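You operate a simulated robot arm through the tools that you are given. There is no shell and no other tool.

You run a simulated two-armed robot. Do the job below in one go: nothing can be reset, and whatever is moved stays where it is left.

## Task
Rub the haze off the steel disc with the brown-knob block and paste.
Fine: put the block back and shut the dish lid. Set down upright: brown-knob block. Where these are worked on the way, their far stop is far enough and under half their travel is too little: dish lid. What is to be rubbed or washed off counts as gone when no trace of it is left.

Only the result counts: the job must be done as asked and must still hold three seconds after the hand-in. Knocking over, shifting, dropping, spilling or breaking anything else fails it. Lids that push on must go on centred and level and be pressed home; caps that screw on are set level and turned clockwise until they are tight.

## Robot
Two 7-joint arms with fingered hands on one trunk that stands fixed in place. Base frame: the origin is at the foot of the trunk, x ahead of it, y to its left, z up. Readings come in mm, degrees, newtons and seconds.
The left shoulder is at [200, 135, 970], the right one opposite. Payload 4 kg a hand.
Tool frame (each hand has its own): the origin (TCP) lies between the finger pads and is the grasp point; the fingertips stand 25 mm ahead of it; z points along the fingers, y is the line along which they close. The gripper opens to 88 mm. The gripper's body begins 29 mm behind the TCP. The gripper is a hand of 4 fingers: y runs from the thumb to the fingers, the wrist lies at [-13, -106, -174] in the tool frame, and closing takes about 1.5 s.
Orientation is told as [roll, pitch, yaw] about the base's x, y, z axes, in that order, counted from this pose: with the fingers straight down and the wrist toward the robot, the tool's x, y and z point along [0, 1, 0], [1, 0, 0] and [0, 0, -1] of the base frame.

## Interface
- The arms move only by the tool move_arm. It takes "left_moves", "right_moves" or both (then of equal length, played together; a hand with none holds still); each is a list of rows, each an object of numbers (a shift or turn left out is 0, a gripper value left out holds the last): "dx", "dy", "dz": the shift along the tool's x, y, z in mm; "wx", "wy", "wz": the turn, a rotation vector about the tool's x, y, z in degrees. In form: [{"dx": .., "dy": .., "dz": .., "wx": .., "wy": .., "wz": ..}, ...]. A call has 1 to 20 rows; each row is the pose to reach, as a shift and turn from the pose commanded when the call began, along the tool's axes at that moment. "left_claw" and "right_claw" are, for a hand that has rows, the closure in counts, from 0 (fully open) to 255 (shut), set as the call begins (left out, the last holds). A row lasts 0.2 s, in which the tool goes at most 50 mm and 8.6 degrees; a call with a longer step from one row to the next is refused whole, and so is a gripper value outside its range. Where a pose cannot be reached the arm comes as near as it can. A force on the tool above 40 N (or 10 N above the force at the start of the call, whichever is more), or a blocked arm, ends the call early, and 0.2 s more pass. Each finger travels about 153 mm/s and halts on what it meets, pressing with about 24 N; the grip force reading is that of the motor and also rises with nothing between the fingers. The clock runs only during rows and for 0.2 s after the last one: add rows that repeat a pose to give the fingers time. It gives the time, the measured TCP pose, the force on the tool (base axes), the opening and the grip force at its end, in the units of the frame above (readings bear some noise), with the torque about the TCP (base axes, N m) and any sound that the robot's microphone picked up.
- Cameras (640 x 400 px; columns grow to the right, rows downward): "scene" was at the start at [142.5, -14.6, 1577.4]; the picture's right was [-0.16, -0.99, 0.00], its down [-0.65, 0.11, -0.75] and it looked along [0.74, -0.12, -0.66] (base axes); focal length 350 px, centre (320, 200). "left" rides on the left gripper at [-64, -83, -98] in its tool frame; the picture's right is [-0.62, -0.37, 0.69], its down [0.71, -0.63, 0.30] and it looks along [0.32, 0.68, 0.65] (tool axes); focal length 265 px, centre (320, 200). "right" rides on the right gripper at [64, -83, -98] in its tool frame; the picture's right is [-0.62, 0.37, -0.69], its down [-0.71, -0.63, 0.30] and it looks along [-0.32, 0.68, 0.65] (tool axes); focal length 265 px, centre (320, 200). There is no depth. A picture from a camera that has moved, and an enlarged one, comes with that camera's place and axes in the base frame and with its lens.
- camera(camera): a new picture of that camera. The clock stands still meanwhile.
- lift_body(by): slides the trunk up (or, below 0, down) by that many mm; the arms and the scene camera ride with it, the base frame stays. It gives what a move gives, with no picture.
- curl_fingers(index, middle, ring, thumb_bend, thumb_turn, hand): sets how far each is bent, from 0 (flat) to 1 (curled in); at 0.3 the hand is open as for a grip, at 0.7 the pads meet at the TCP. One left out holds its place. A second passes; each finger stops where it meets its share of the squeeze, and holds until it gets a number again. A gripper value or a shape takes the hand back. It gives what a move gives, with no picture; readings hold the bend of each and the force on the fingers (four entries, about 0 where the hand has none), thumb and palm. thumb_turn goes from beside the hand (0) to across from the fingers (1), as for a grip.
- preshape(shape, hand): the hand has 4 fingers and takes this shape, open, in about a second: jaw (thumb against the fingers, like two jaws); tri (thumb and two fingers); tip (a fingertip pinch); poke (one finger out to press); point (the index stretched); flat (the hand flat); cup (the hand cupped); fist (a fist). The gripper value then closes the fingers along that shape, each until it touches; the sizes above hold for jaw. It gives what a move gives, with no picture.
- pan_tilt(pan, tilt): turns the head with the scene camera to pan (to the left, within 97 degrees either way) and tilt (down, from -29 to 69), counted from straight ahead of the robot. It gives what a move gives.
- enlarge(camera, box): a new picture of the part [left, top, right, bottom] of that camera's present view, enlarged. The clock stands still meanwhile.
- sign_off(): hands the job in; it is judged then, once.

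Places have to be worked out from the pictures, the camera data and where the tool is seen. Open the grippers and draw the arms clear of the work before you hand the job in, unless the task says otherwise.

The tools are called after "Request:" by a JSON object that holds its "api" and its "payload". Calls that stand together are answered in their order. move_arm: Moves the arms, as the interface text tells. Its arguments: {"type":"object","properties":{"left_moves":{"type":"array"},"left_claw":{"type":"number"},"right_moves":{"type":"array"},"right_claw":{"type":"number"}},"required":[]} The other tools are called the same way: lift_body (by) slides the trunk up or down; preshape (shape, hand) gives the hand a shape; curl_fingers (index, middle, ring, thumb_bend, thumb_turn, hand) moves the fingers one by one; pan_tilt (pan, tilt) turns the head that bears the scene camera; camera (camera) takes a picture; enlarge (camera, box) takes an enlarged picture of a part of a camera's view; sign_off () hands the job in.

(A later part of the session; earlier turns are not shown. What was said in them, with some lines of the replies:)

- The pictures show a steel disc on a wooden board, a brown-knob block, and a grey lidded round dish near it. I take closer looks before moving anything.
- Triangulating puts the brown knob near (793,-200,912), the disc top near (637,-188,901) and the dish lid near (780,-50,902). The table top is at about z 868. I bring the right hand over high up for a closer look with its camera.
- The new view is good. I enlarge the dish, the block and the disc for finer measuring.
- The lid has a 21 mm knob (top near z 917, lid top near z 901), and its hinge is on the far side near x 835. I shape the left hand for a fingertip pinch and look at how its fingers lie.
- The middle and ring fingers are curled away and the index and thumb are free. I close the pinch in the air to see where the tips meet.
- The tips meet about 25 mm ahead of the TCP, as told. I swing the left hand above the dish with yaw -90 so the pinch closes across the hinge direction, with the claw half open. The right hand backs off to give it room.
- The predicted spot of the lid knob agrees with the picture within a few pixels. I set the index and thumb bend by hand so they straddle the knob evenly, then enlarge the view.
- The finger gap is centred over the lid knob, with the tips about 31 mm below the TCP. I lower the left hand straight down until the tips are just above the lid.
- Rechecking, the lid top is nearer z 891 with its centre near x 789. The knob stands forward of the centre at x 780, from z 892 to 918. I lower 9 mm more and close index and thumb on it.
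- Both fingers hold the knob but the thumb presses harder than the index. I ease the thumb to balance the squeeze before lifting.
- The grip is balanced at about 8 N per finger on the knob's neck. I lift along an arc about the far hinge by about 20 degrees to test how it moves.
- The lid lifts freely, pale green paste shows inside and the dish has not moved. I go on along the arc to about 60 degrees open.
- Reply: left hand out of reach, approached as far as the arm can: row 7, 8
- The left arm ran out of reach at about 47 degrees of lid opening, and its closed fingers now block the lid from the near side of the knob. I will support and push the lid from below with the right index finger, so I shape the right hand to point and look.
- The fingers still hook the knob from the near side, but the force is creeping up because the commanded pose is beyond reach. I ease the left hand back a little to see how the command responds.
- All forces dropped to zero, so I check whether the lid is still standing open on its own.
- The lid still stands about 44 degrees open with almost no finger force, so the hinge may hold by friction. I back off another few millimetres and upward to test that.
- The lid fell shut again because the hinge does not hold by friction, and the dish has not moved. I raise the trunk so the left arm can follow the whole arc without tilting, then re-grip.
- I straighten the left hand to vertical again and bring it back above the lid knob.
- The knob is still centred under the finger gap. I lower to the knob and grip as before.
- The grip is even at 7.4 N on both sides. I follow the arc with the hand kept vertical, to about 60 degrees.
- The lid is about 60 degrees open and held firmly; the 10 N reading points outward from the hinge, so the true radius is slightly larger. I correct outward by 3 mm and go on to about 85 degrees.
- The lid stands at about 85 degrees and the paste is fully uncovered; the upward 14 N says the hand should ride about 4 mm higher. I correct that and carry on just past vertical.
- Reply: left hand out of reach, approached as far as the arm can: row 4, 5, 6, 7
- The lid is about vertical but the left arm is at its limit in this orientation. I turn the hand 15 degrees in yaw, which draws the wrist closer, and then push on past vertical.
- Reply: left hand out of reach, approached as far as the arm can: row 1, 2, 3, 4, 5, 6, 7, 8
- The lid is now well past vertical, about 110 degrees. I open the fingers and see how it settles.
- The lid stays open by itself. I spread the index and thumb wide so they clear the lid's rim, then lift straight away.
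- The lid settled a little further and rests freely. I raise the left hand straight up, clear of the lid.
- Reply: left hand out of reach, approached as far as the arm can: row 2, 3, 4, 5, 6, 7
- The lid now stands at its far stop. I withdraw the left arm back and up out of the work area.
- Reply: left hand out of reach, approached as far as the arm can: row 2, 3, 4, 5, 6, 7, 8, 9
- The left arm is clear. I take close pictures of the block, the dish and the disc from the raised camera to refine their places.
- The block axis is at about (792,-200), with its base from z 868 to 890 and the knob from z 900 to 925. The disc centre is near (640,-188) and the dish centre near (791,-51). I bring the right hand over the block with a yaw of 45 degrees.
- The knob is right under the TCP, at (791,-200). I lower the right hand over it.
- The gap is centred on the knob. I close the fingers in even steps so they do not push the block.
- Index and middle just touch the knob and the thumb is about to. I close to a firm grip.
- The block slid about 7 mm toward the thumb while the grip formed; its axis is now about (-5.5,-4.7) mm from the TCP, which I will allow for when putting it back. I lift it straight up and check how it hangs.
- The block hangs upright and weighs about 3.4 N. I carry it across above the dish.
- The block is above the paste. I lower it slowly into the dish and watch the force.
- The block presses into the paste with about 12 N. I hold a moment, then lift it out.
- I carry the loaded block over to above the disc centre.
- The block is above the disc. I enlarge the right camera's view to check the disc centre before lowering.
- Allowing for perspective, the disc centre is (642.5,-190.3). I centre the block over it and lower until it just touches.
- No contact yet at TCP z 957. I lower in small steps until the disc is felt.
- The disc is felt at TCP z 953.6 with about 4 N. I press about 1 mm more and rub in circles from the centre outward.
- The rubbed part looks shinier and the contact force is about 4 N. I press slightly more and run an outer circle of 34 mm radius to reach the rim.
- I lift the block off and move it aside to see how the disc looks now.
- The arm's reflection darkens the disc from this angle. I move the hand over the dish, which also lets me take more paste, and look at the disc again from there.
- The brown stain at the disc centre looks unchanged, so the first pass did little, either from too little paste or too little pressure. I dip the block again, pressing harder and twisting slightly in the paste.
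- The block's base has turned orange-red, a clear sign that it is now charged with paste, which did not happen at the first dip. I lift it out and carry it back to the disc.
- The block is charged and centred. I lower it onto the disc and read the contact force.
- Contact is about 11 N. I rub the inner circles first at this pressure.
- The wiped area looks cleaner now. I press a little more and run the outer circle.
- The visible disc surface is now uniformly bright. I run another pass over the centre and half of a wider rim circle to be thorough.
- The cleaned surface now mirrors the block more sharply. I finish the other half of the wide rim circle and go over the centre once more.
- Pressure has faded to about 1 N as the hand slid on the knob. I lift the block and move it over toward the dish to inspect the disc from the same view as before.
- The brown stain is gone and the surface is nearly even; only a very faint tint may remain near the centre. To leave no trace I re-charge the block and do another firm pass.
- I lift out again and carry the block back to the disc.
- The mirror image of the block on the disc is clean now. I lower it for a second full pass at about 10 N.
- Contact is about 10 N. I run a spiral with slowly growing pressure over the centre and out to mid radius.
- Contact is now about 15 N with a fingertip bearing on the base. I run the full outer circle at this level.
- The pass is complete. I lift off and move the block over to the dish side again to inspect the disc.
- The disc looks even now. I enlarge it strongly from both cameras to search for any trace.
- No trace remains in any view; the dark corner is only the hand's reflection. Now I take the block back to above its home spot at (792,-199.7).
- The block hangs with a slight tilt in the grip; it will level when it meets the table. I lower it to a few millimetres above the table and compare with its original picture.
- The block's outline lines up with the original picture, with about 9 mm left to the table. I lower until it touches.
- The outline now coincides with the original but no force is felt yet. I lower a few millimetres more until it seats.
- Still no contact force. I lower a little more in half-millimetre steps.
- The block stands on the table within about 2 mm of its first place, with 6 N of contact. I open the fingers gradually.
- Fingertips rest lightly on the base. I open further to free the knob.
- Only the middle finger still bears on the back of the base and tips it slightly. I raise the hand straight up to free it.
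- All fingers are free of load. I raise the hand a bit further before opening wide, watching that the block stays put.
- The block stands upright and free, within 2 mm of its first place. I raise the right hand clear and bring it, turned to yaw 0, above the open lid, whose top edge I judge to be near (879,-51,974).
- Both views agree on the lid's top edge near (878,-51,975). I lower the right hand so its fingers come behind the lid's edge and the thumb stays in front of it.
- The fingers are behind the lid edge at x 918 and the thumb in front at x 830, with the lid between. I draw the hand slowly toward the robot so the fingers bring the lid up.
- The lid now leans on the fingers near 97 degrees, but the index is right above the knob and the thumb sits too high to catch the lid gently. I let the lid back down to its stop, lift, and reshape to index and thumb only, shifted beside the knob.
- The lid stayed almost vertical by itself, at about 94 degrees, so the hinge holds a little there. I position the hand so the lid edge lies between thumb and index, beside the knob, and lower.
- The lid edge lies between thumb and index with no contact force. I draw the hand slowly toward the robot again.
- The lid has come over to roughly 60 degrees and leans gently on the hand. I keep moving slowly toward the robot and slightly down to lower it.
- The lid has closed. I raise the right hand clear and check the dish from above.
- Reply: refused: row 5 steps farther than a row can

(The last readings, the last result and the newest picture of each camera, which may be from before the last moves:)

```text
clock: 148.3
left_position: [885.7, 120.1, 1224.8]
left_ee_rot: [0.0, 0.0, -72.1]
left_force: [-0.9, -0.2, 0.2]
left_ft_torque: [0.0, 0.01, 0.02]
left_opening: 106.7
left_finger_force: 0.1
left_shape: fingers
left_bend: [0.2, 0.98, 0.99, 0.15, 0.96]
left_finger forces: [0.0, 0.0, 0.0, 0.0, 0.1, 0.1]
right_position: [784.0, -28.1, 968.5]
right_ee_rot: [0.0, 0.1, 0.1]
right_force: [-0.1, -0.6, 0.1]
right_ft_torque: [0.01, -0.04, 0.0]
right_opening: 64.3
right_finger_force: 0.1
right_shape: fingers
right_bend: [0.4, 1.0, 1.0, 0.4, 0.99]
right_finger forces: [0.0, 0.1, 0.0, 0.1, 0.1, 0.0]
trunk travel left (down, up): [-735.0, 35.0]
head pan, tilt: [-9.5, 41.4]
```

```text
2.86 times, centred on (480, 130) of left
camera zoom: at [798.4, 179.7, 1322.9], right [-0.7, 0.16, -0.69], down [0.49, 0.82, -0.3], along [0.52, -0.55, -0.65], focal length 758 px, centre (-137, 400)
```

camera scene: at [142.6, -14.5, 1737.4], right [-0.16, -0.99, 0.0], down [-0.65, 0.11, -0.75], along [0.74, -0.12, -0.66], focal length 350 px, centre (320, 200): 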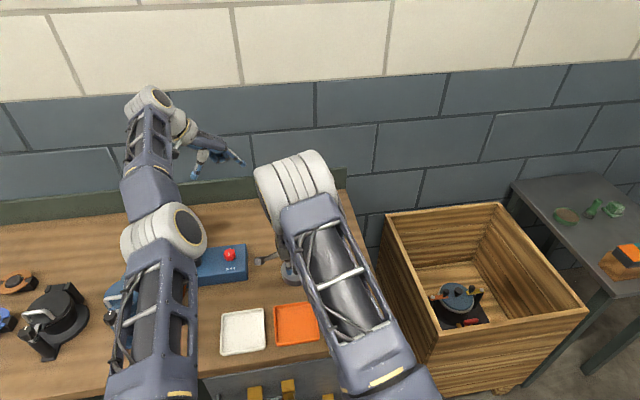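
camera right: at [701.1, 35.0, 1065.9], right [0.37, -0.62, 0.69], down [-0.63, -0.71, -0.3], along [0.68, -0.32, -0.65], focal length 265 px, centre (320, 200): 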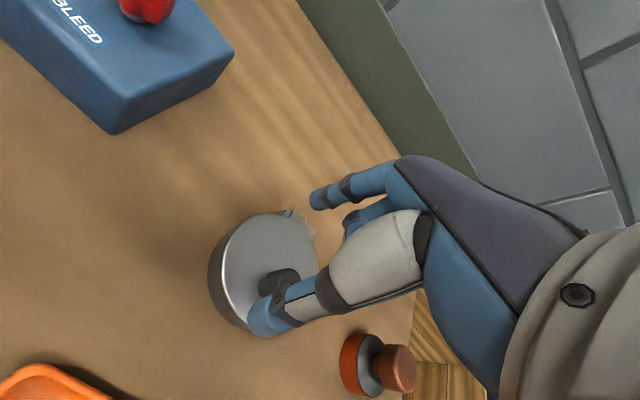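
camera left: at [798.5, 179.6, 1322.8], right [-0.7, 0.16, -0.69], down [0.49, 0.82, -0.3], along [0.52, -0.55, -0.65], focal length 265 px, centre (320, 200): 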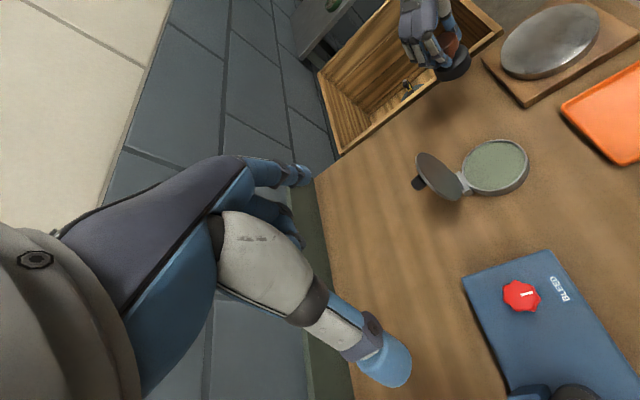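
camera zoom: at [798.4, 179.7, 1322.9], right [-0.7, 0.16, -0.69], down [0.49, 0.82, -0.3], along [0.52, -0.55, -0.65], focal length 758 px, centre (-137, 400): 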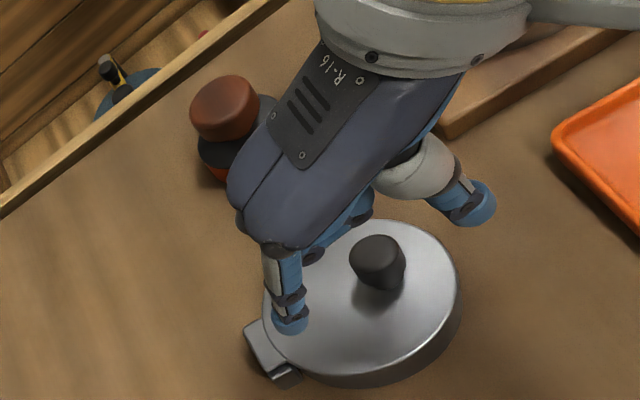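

The move was refused for a too long step, so nothing moved. I repeat it with shorter steps, straight up first and then back to the right.

Request:
{"api": "move_arm", "payload": {"right_moves": [{"dz": -20}, {"dz": -50}, {"dz": -85}, {"dz": -120}, {"dz": -150, "dx": -20}, {"dz": -175, "dx": -55}, {"dz": -195, "dx": -90, "dy": -15}, {"dz": -205, "dx": -125, "dy": -35}, {"dz": -210, "dx": -160, "dy": -60}, {"dz": -210, "dx": -195, "dy": -85}, {"dz": -210, "dx": -230, "dy": -105}, {"dz": -210, "dx": -265, "dy": -120}, {"dz": -210, "dx": -295, "dy": -130}, {"dz": -210, "dx": -295, "dy": -130}]}}

Request:
{"api": "camera", "payload": {"camera": "scene"}}

Request:
{"api": "enlarge", "payload": {"camera": "scene", "box": [255, 230, 395, 345]}}

Request:
{"api": "camera", "payload": {"camera": "right"}}

Request:
{"api": "enlarge", "payload": {"camera": "left", "box": [400, 60, 560, 200]}}

```text
clock: 151.3
left_position: [885.7, 120.7, 1224.4]
left_ee_rot: [0.0, 0.0, -72.1]
left_force: [-0.5, 0.7, -0.3]
left_ft_torque: [-0.01, 0.02, 0.05]
left_opening: 107.0
left_finger_force: 0.1
left_shape: fingers
left_bend: [0.2, 0.98, 0.99, 0.15, 0.96]
left_finger forces: [0.0, 0.1, 0.0, 0.0, 0.0, 0.0]
right_position: [653.9, -324.0, 1178.3]
right_ee_rot: [0.0, 0.0, 0.0]
right_force: [-0.3, 0.7, -0.5]
right_ft_torque: [0.01, 0.0, 0.04]
right_opening: 64.0
right_finger_force: 0.0
right_shape: fingers
right_bend: [0.4, 1.0, 1.0, 0.4, 0.99]
right_finger forces: [0.0, 0.0, 0.0, 0.0, 0.0, 0.0]
trunk travel left (down, up): [-735.0, 35.0]
head pan, tilt: [-9.5, 41.4]
```

```text
taken
camera scene: at [142.5, -14.6, 1737.4], right [-0.17, -0.99, 0.0], down [-0.65, 0.11, -0.75], along [0.74, -0.12, -0.66], focal length 350 px, centre (320, 200)
```

scene: 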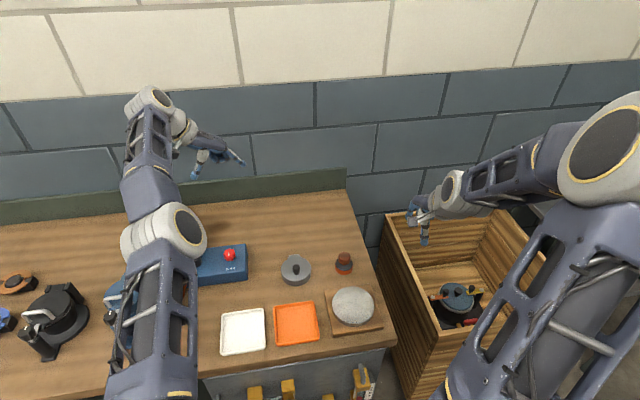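

```text
3.48 times, centred on (325, 288) of scene
camera zoom: at [142.5, -14.6, 1737.4], right [-0.17, -0.99, 0.0], down [-0.65, 0.11, -0.75], along [0.74, -0.12, -0.66], focal length 1216 px, centre (303, -104)
```

zoom: 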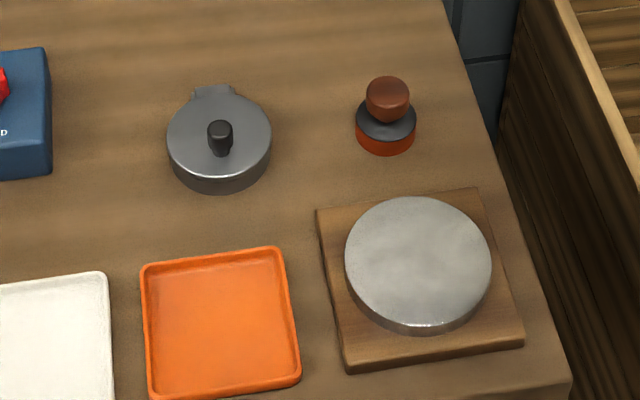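

```text
taken
camera right: at [571.0, -261.1, 1277.1], right [0.37, -0.62, 0.69], down [-0.63, -0.71, -0.3], along [0.68, -0.32, -0.65], focal length 265 px, centre (320, 200)
```

right: 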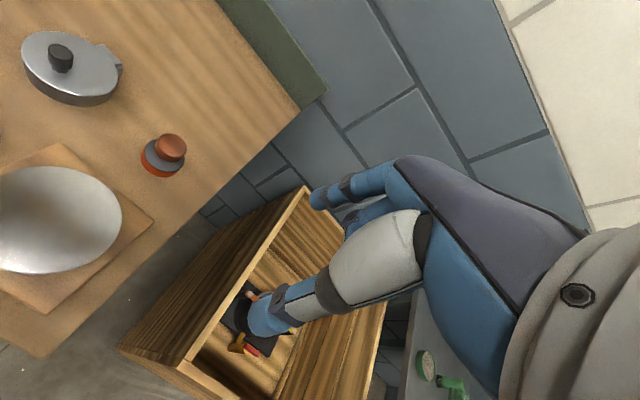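

```text
2.86 times, centred on (480, 130) of left
camera zoom: at [798.4, 179.5, 1322.9], right [-0.7, 0.16, -0.69], down [0.49, 0.82, -0.3], along [0.52, -0.55, -0.65], focal length 758 px, centre (-137, 400)
```

zoom: 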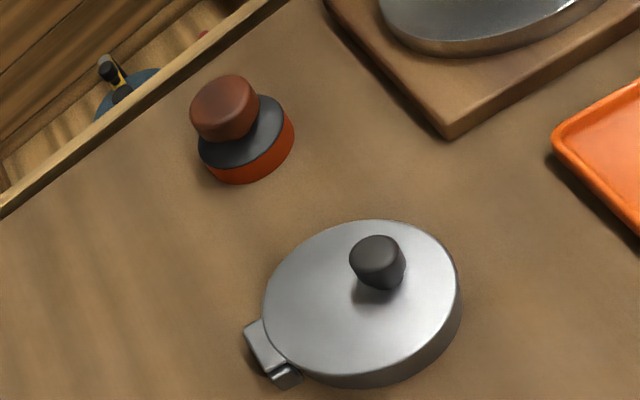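

Lid shut, block upright, disc bright. I compare the disc and the dish with the earlier pictures taken at the same zoom.

Request:
{"api": "enlarge", "payload": {"camera": "scene", "box": [318, 278, 388, 340]}}

Request:
{"api": "enlarge", "payload": {"camera": "scene", "box": [270, 220, 400, 345]}}

Request:
{"api": "enlarge", "payload": {"camera": "right", "box": [0, 120, 200, 300]}}

Request:
{"api": "enlarge", "payload": {"camera": "scene", "box": [325, 245, 365, 285]}}

```text
6.45 times, centred on (353, 309) of scene
camera zoom: at [142.5, -14.6, 1737.4], right [-0.17, -0.99, 0.0], down [-0.65, 0.11, -0.75], along [0.74, -0.12, -0.66], focal length 2255 px, centre (107, -503)
```

zoom: 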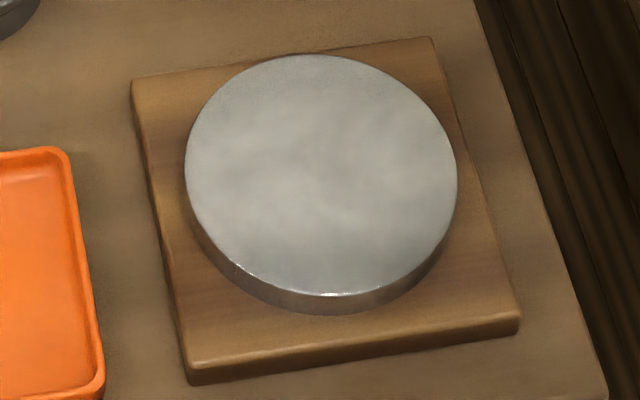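

```text
3.20 times, centred on (335, 282) of scene
camera zoom: at [142.5, -14.6, 1737.4], right [-0.17, -0.99, 0.0], down [-0.65, 0.11, -0.75], along [0.74, -0.12, -0.66], focal length 1118 px, centre (272, -64)
```

zoom: 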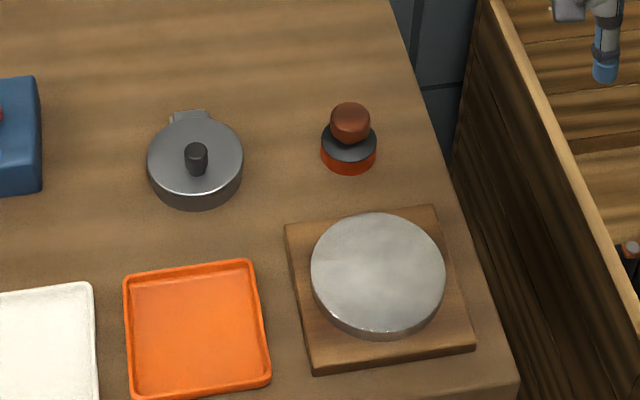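

```text
2.22 times, centred on (100, 210) of right
camera zoom: at [571.0, -261.1, 1277.1], right [0.37, -0.62, 0.69], down [-0.63, -0.71, -0.3], along [0.68, -0.32, -0.65], focal length 590 px, centre (809, 178)
```

zoom: 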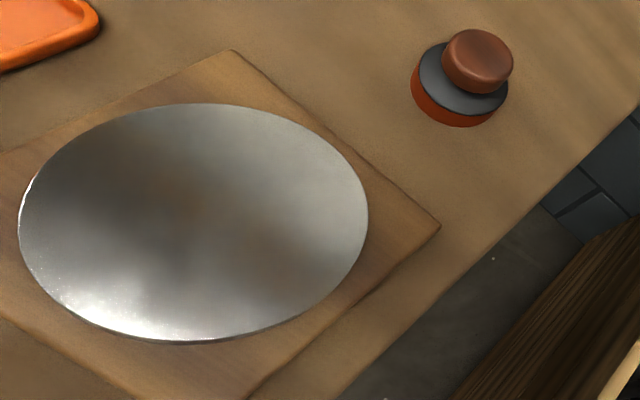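

```text
10.00 times, centred on (345, 265) of scene
camera zoom: at [142.5, -14.6, 1737.4], right [-0.17, -0.99, 0.0], down [-0.65, 0.11, -0.75], along [0.74, -0.12, -0.66], focal length 3495 px, centre (70, -450)
```

zoom: 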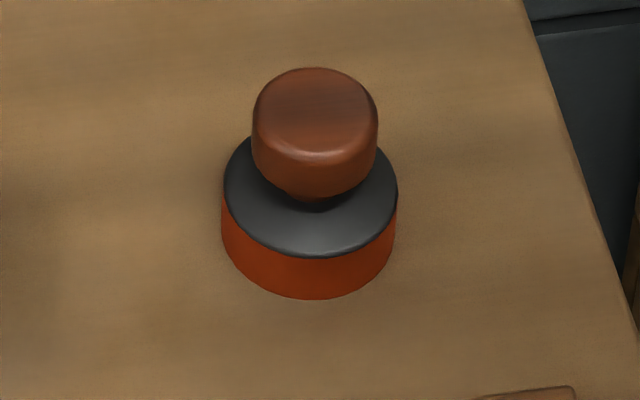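

From the right camera I notice faint brownish tints on the disc that could be reflections or leftover haze. I look closer.

Request:
{"api": "enlarge", "payload": {"camera": "right", "box": [10, 165, 115, 255]}}

Request:
{"api": "enlarge", "payload": {"camera": "scene", "box": [336, 285, 374, 312]}}

Request:
{"api": "enlarge", "payload": {"camera": "left", "box": [495, 0, 605, 85]}}

```text
4.44 times, centred on (62, 210) of right
camera zoom: at [571.0, -261.1, 1277.1], right [0.37, -0.62, 0.69], down [-0.63, -0.71, -0.3], along [0.68, -0.32, -0.65], focal length 1180 px, centre (1464, 156)
```

zoom: 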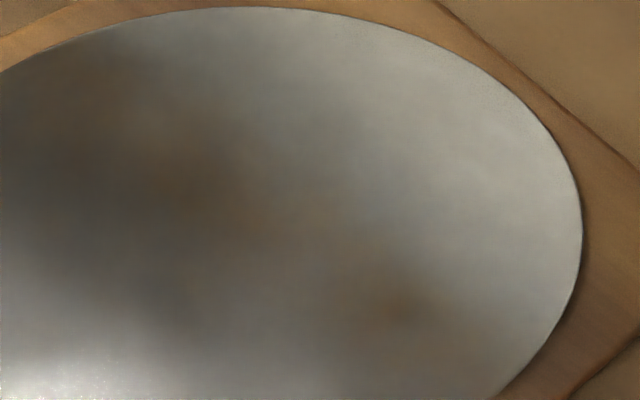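

```text
14.81 times, centred on (355, 298) of scene
camera zoom: at [142.5, -14.6, 1737.4], right [-0.17, -0.99, 0.0], down [-0.65, 0.11, -0.75], along [0.74, -0.12, -0.66], focal length 5178 px, centre (-198, -1259)
```

zoom: 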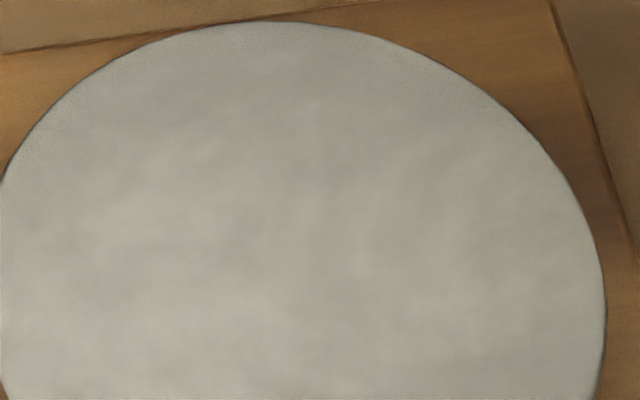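

```text
4.71 times, centred on (550, 42) of left
camera zoom: at [798.4, 179.5, 1322.9], right [-0.7, 0.16, -0.69], down [0.49, 0.82, -0.3], along [0.52, -0.55, -0.65], focal length 1249 px, centre (-762, 941)
```

zoom: 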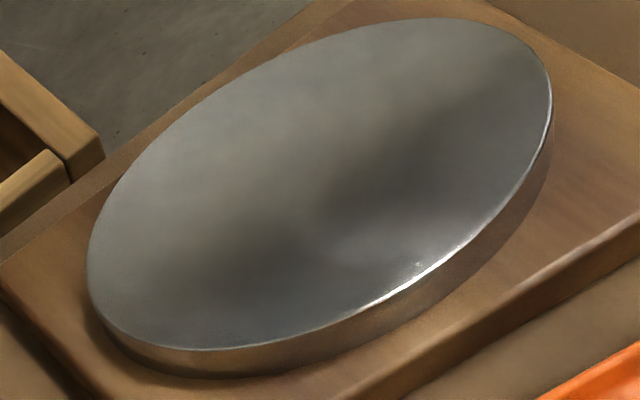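

Those tints follow the arm's mirror image and nothing shows at the same spots from the other cameras, so the disc is clean. I open both hands to the jaw shape.

Request:
{"api": "preshape", "payload": {"shape": "jaw", "hand": "right"}}

Request:
{"api": "preshape", "payload": {"shape": "jaw", "hand": "left"}}

Request:
{"api": "move_arm", "payload": {"left_moves": [{"dx": -15, "dz": -5}, {"dx": -30, "dz": -10}, {"dx": -45, "dz": -15}, {"dx": -60, "dz": -20}, {"dx": -60, "dz": -20}]}}

```text
clock: 152.2
left_position: [885.0, 121.2, 1224.8]
left_ee_rot: [0.0, 0.1, -72.1]
left_force: [-0.3, -0.4, 1.0]
left_ft_torque: [-0.04, 0.06, -0.01]
left_opening: 106.5
left_finger_force: 0.0
left_shape: fingers
left_bend: [0.2, 0.98, 0.99, 0.15, 0.96]
left_finger forces: [0.0, 0.0, 0.0, 0.0, 0.0, 0.0]
right_position: [654.3, -324.5, 1177.7]
right_ee_rot: [0.0, 0.0, 0.0]
right_force: [-0.2, -0.1, 0.8]
right_ft_torque: [-0.04, 0.01, -0.01]
right_opening: 87.6
right_finger_force: 0.1
right_shape: jaw
right_bend: [0.3, 0.3, 0.3, 0.3, 0.98]
right_finger forces: [0.0, 0.1, 0.1, 0.0, 0.0, 0.1]
trunk travel left (down, up): [-735.0, 35.0]
head pan, tilt: [-9.5, 41.4]
```

```text
clock: 153.1
left_position: [885.1, 121.2, 1224.8]
left_ee_rot: [-0.1, 0.1, -72.1]
left_force: [-0.1, 0.9, -0.9]
left_ft_torque: [0.0, 0.03, 0.03]
left_opening: 87.9
left_finger_force: 0.1
left_shape: jaw
left_bend: [0.3, 0.3, 0.3, 0.3, 0.97]
left_finger forces: [0.0, 0.1, 0.0, 0.1, 0.1, 0.0]
right_position: [653.8, -323.8, 1177.7]
right_ee_rot: [0.0, 0.0, 0.0]
right_force: [-0.1, -0.8, -0.9]
right_ft_torque: [-0.02, -0.02, 0.0]
right_opening: 87.2
right_finger_force: 0.0
right_shape: jaw
right_bend: [0.3, 0.3, 0.3, 0.3, 0.98]
right_finger forces: [0.0, 0.1, 0.0, 0.1, 0.0, 0.0]
trunk travel left (down, up): [-735.0, 35.0]
head pan, tilt: [-9.5, 41.4]
```

```text
clock: 154.3
left_position: [882.2, 109.1, 1252.2]
left_ee_rot: [-0.1, 0.0, -72.1]
left_force: [1.0, -0.6, 0.3]
left_ft_torque: [0.0, -0.01, -0.01]
left_opening: 87.8
left_finger_force: 0.1
left_shape: jaw
left_bend: [0.3, 0.3, 0.3, 0.3, 0.97]
left_finger forces: [0.1, 0.0, 0.0, 0.0, 0.1, 0.1]
left hand out of reach, approached as far as the arm can: row 1, 2, 3, 4, 5
right_position: [653.5, -323.8, 1178.4]
right_ee_rot: [0.0, 0.0, 0.0]
right_force: [-1.1, 0.0, -1.3]
right_ft_torque: [-0.01, 0.03, -0.01]
right_opening: 87.7
right_finger_force: 0.1
right_shape: jaw
right_bend: [0.3, 0.3, 0.3, 0.3, 0.98]
right_finger forces: [0.1, 0.0, 0.0, 0.0, 0.0, 0.0]
trunk travel left (down, up): [-735.0, 35.0]
head pan, tilt: [-9.5, 41.4]
```

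The left command is still beyond its reach limit, so the arm hardly followed. I keep drawing it back toward the robot at this height.

Request:
{"api": "move_arm", "payload": {"left_moves": [{"dx": -40, "dy": -5}, {"dx": -80, "dy": -10}, {"dx": -120, "dy": -20}, {"dx": -160, "dy": -30}, {"dx": -200, "dy": -40}, {"dx": -235, "dy": -50}, {"dx": -235, "dy": -50}]}}

Request:
{"api": "camera", "payload": {"camera": "scene"}}

```text
clock: 155.9
left_position: [862.7, 103.7, 1324.9]
left_ee_rot: [-0.1, 0.0, -72.0]
left_force: [-0.9, -0.2, -0.1]
left_ft_torque: [0.0, -0.02, -0.02]
left_opening: 88.1
left_finger_force: 0.1
left_shape: jaw
left_bend: [0.3, 0.3, 0.3, 0.3, 0.97]
left_finger forces: [0.1, 0.0, 0.1, 0.0, 0.1, 0.0]
left hand out of reach, approached as far as the arm can: row 1, 2, 3, 4, 5, 6, 7
right_position: [653.9, -324.8, 1178.4]
right_ee_rot: [-0.1, 0.0, 0.0]
right_force: [0.4, -0.1, 0.1]
right_ft_torque: [0.02, -0.01, 0.01]
right_opening: 87.8
right_finger_force: 0.1
right_shape: jaw
right_bend: [0.3, 0.3, 0.3, 0.3, 0.98]
right_finger forces: [0.1, 0.0, 0.1, 0.1, 0.0, 0.0]
trunk travel left (down, up): [-735.0, 35.0]
head pan, tilt: [-9.5, 41.4]
```

```text
taken
camera scene: at [142.4, -14.6, 1737.4], right [-0.16, -0.99, 0.0], down [-0.65, 0.11, -0.75], along [0.74, -0.12, -0.66], focal length 350 px, centre (320, 200)
```

scene: 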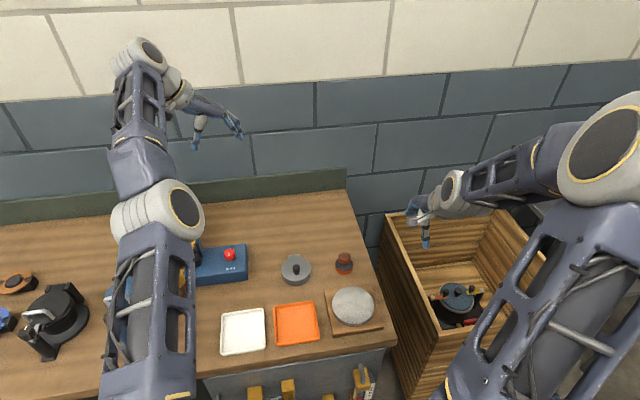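

Both hands are open and the left arm is high above the work. I draw the right arm a little further back and take one more look at the disc from the new angle.

Request:
{"api": "move_arm", "payload": {"right_moves": [{"dx": -10, "dy": -20, "dz": -10}, {"dx": -20, "dy": -45, "dz": -20}, {"dx": -30, "dy": -70, "dz": -30}, {"dx": -40, "dy": -95, "dz": -40}, {"dx": -45, "dy": -110, "dz": -50}, {"dx": -45, "dy": -110, "dz": -50}]}}

Request:
{"api": "camera", "payload": {"camera": "right"}}

Request:
{"api": "enlarge", "payload": {"camera": "scene", "box": [255, 230, 395, 345]}}

```text
clock: 157.3
left_position: [861.6, 103.3, 1324.8]
left_ee_rot: [-0.1, 0.0, -72.1]
left_force: [0.0, 0.4, -0.2]
left_ft_torque: [0.04, -0.02, -0.02]
left_opening: 87.9
left_finger_force: 0.1
left_shape: jaw
left_bend: [0.3, 0.3, 0.3, 0.3, 0.97]
left_finger forces: [0.1, 0.0, 0.0, 0.1, 0.0, 0.0]
right_position: [544.2, -368.3, 1227.9]
right_ee_rot: [0.0, 0.0, 0.0]
right_force: [-0.1, 0.5, -0.3]
right_ft_torque: [-0.02, 0.0, 0.0]
right_opening: 87.8
right_finger_force: 0.1
right_shape: jaw
right_bend: [0.3, 0.3, 0.3, 0.3, 0.98]
right_finger forces: [0.0, 0.0, 0.0, 0.0, 0.0, 0.0]
trunk travel left (down, up): [-735.0, 35.0]
head pan, tilt: [-9.5, 41.4]
```

```text
taken
camera right: at [461.1, -305.5, 1326.5], right [0.37, -0.62, 0.69], down [-0.63, -0.71, -0.3], along [0.68, -0.32, -0.65], focal length 265 px, centre (320, 200)
```

right: 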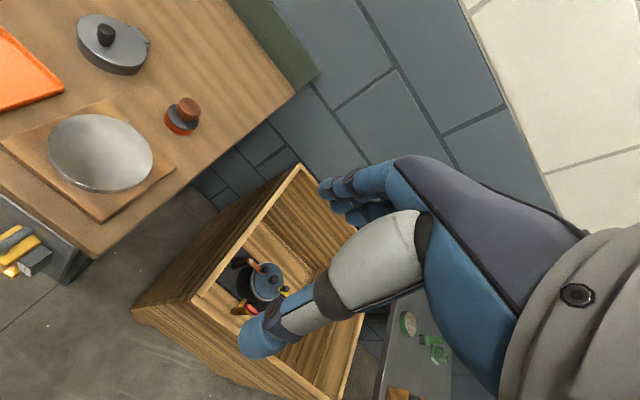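

```text
3.48 times, centred on (325, 288) of scene
camera zoom: at [142.5, -14.6, 1737.4], right [-0.17, -0.99, 0.0], down [-0.65, 0.11, -0.75], along [0.74, -0.12, -0.66], focal length 1216 px, centre (303, -104)
```

zoom: 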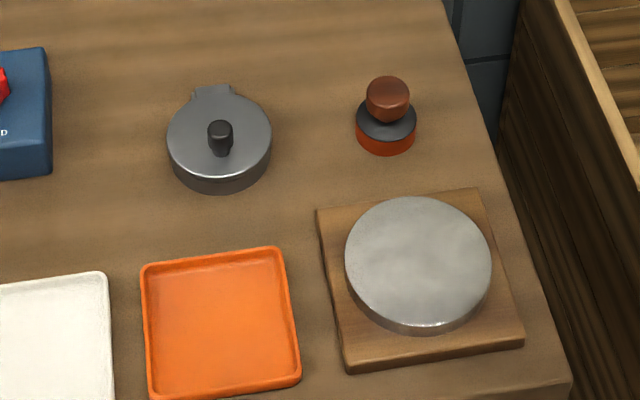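

The right camera now sees the disc under almost the same conditions as at the start, when it showed the brown stain. I enlarge it for a last check.

Request:
{"api": "enlarge", "payload": {"camera": "right", "box": [30, 95, 190, 215]}}

Request:
{"api": "enlarge", "payload": {"camera": "right", "box": [60, 0, 200, 100]}}

```text
3.33 times, centred on (110, 155) of right
camera zoom: at [461.1, -305.5, 1326.5], right [0.37, -0.62, 0.69], down [-0.63, -0.71, -0.3], along [0.68, -0.32, -0.65], focal length 885 px, centre (1020, 350)
```

zoom: 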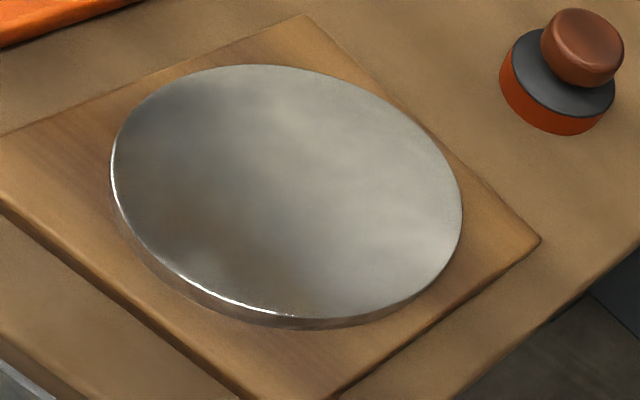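

```text
4.00 times, centred on (130, 50) of right
camera zoom: at [461.1, -305.5, 1326.5], right [0.37, -0.62, 0.69], down [-0.63, -0.71, -0.3], along [0.68, -0.32, -0.65], focal length 1062 px, centre (1080, 800)
```

zoom: 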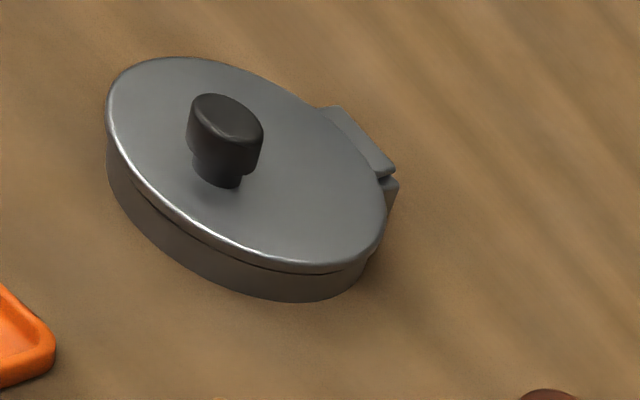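

The brown stain at the centre is gone, and the tint near the disc's near edge shifts with the camera, so it is only a reflection. The lid sits flush on the dish, the block stands upright at its place, and both hands are open and clear. I hand the job in.

Request:
{"api": "sign_off", "payload": {}}

```text
The job is handed in.
```

I rubbed the haze off the steel disc, put the brown-knob block back upright, and shut the dish lid. I have handed the job in.

- **Disc:** The first pass did nothing because the block had not picked up any paste. After two properly charged passes, no trace of the brown stain shows from any camera. The faint tints still visible shift with the camera, so I take them as reflections.
- **Block:** It stands upright within about 2 mm of where it started. Its base is still orange from the paste.
- **Dish lid:** It went to its far stop when opened and now sits flush on the dish. It fell shut the last part of the way, from about 50 degrees, and an earlier grip slipped and let it drop once. I saw no shift of the dish either time.
- **Arms:** Both hands are open and clear of the work. The left arm would not come back toward the robot, so it is parked high above the back of the table.
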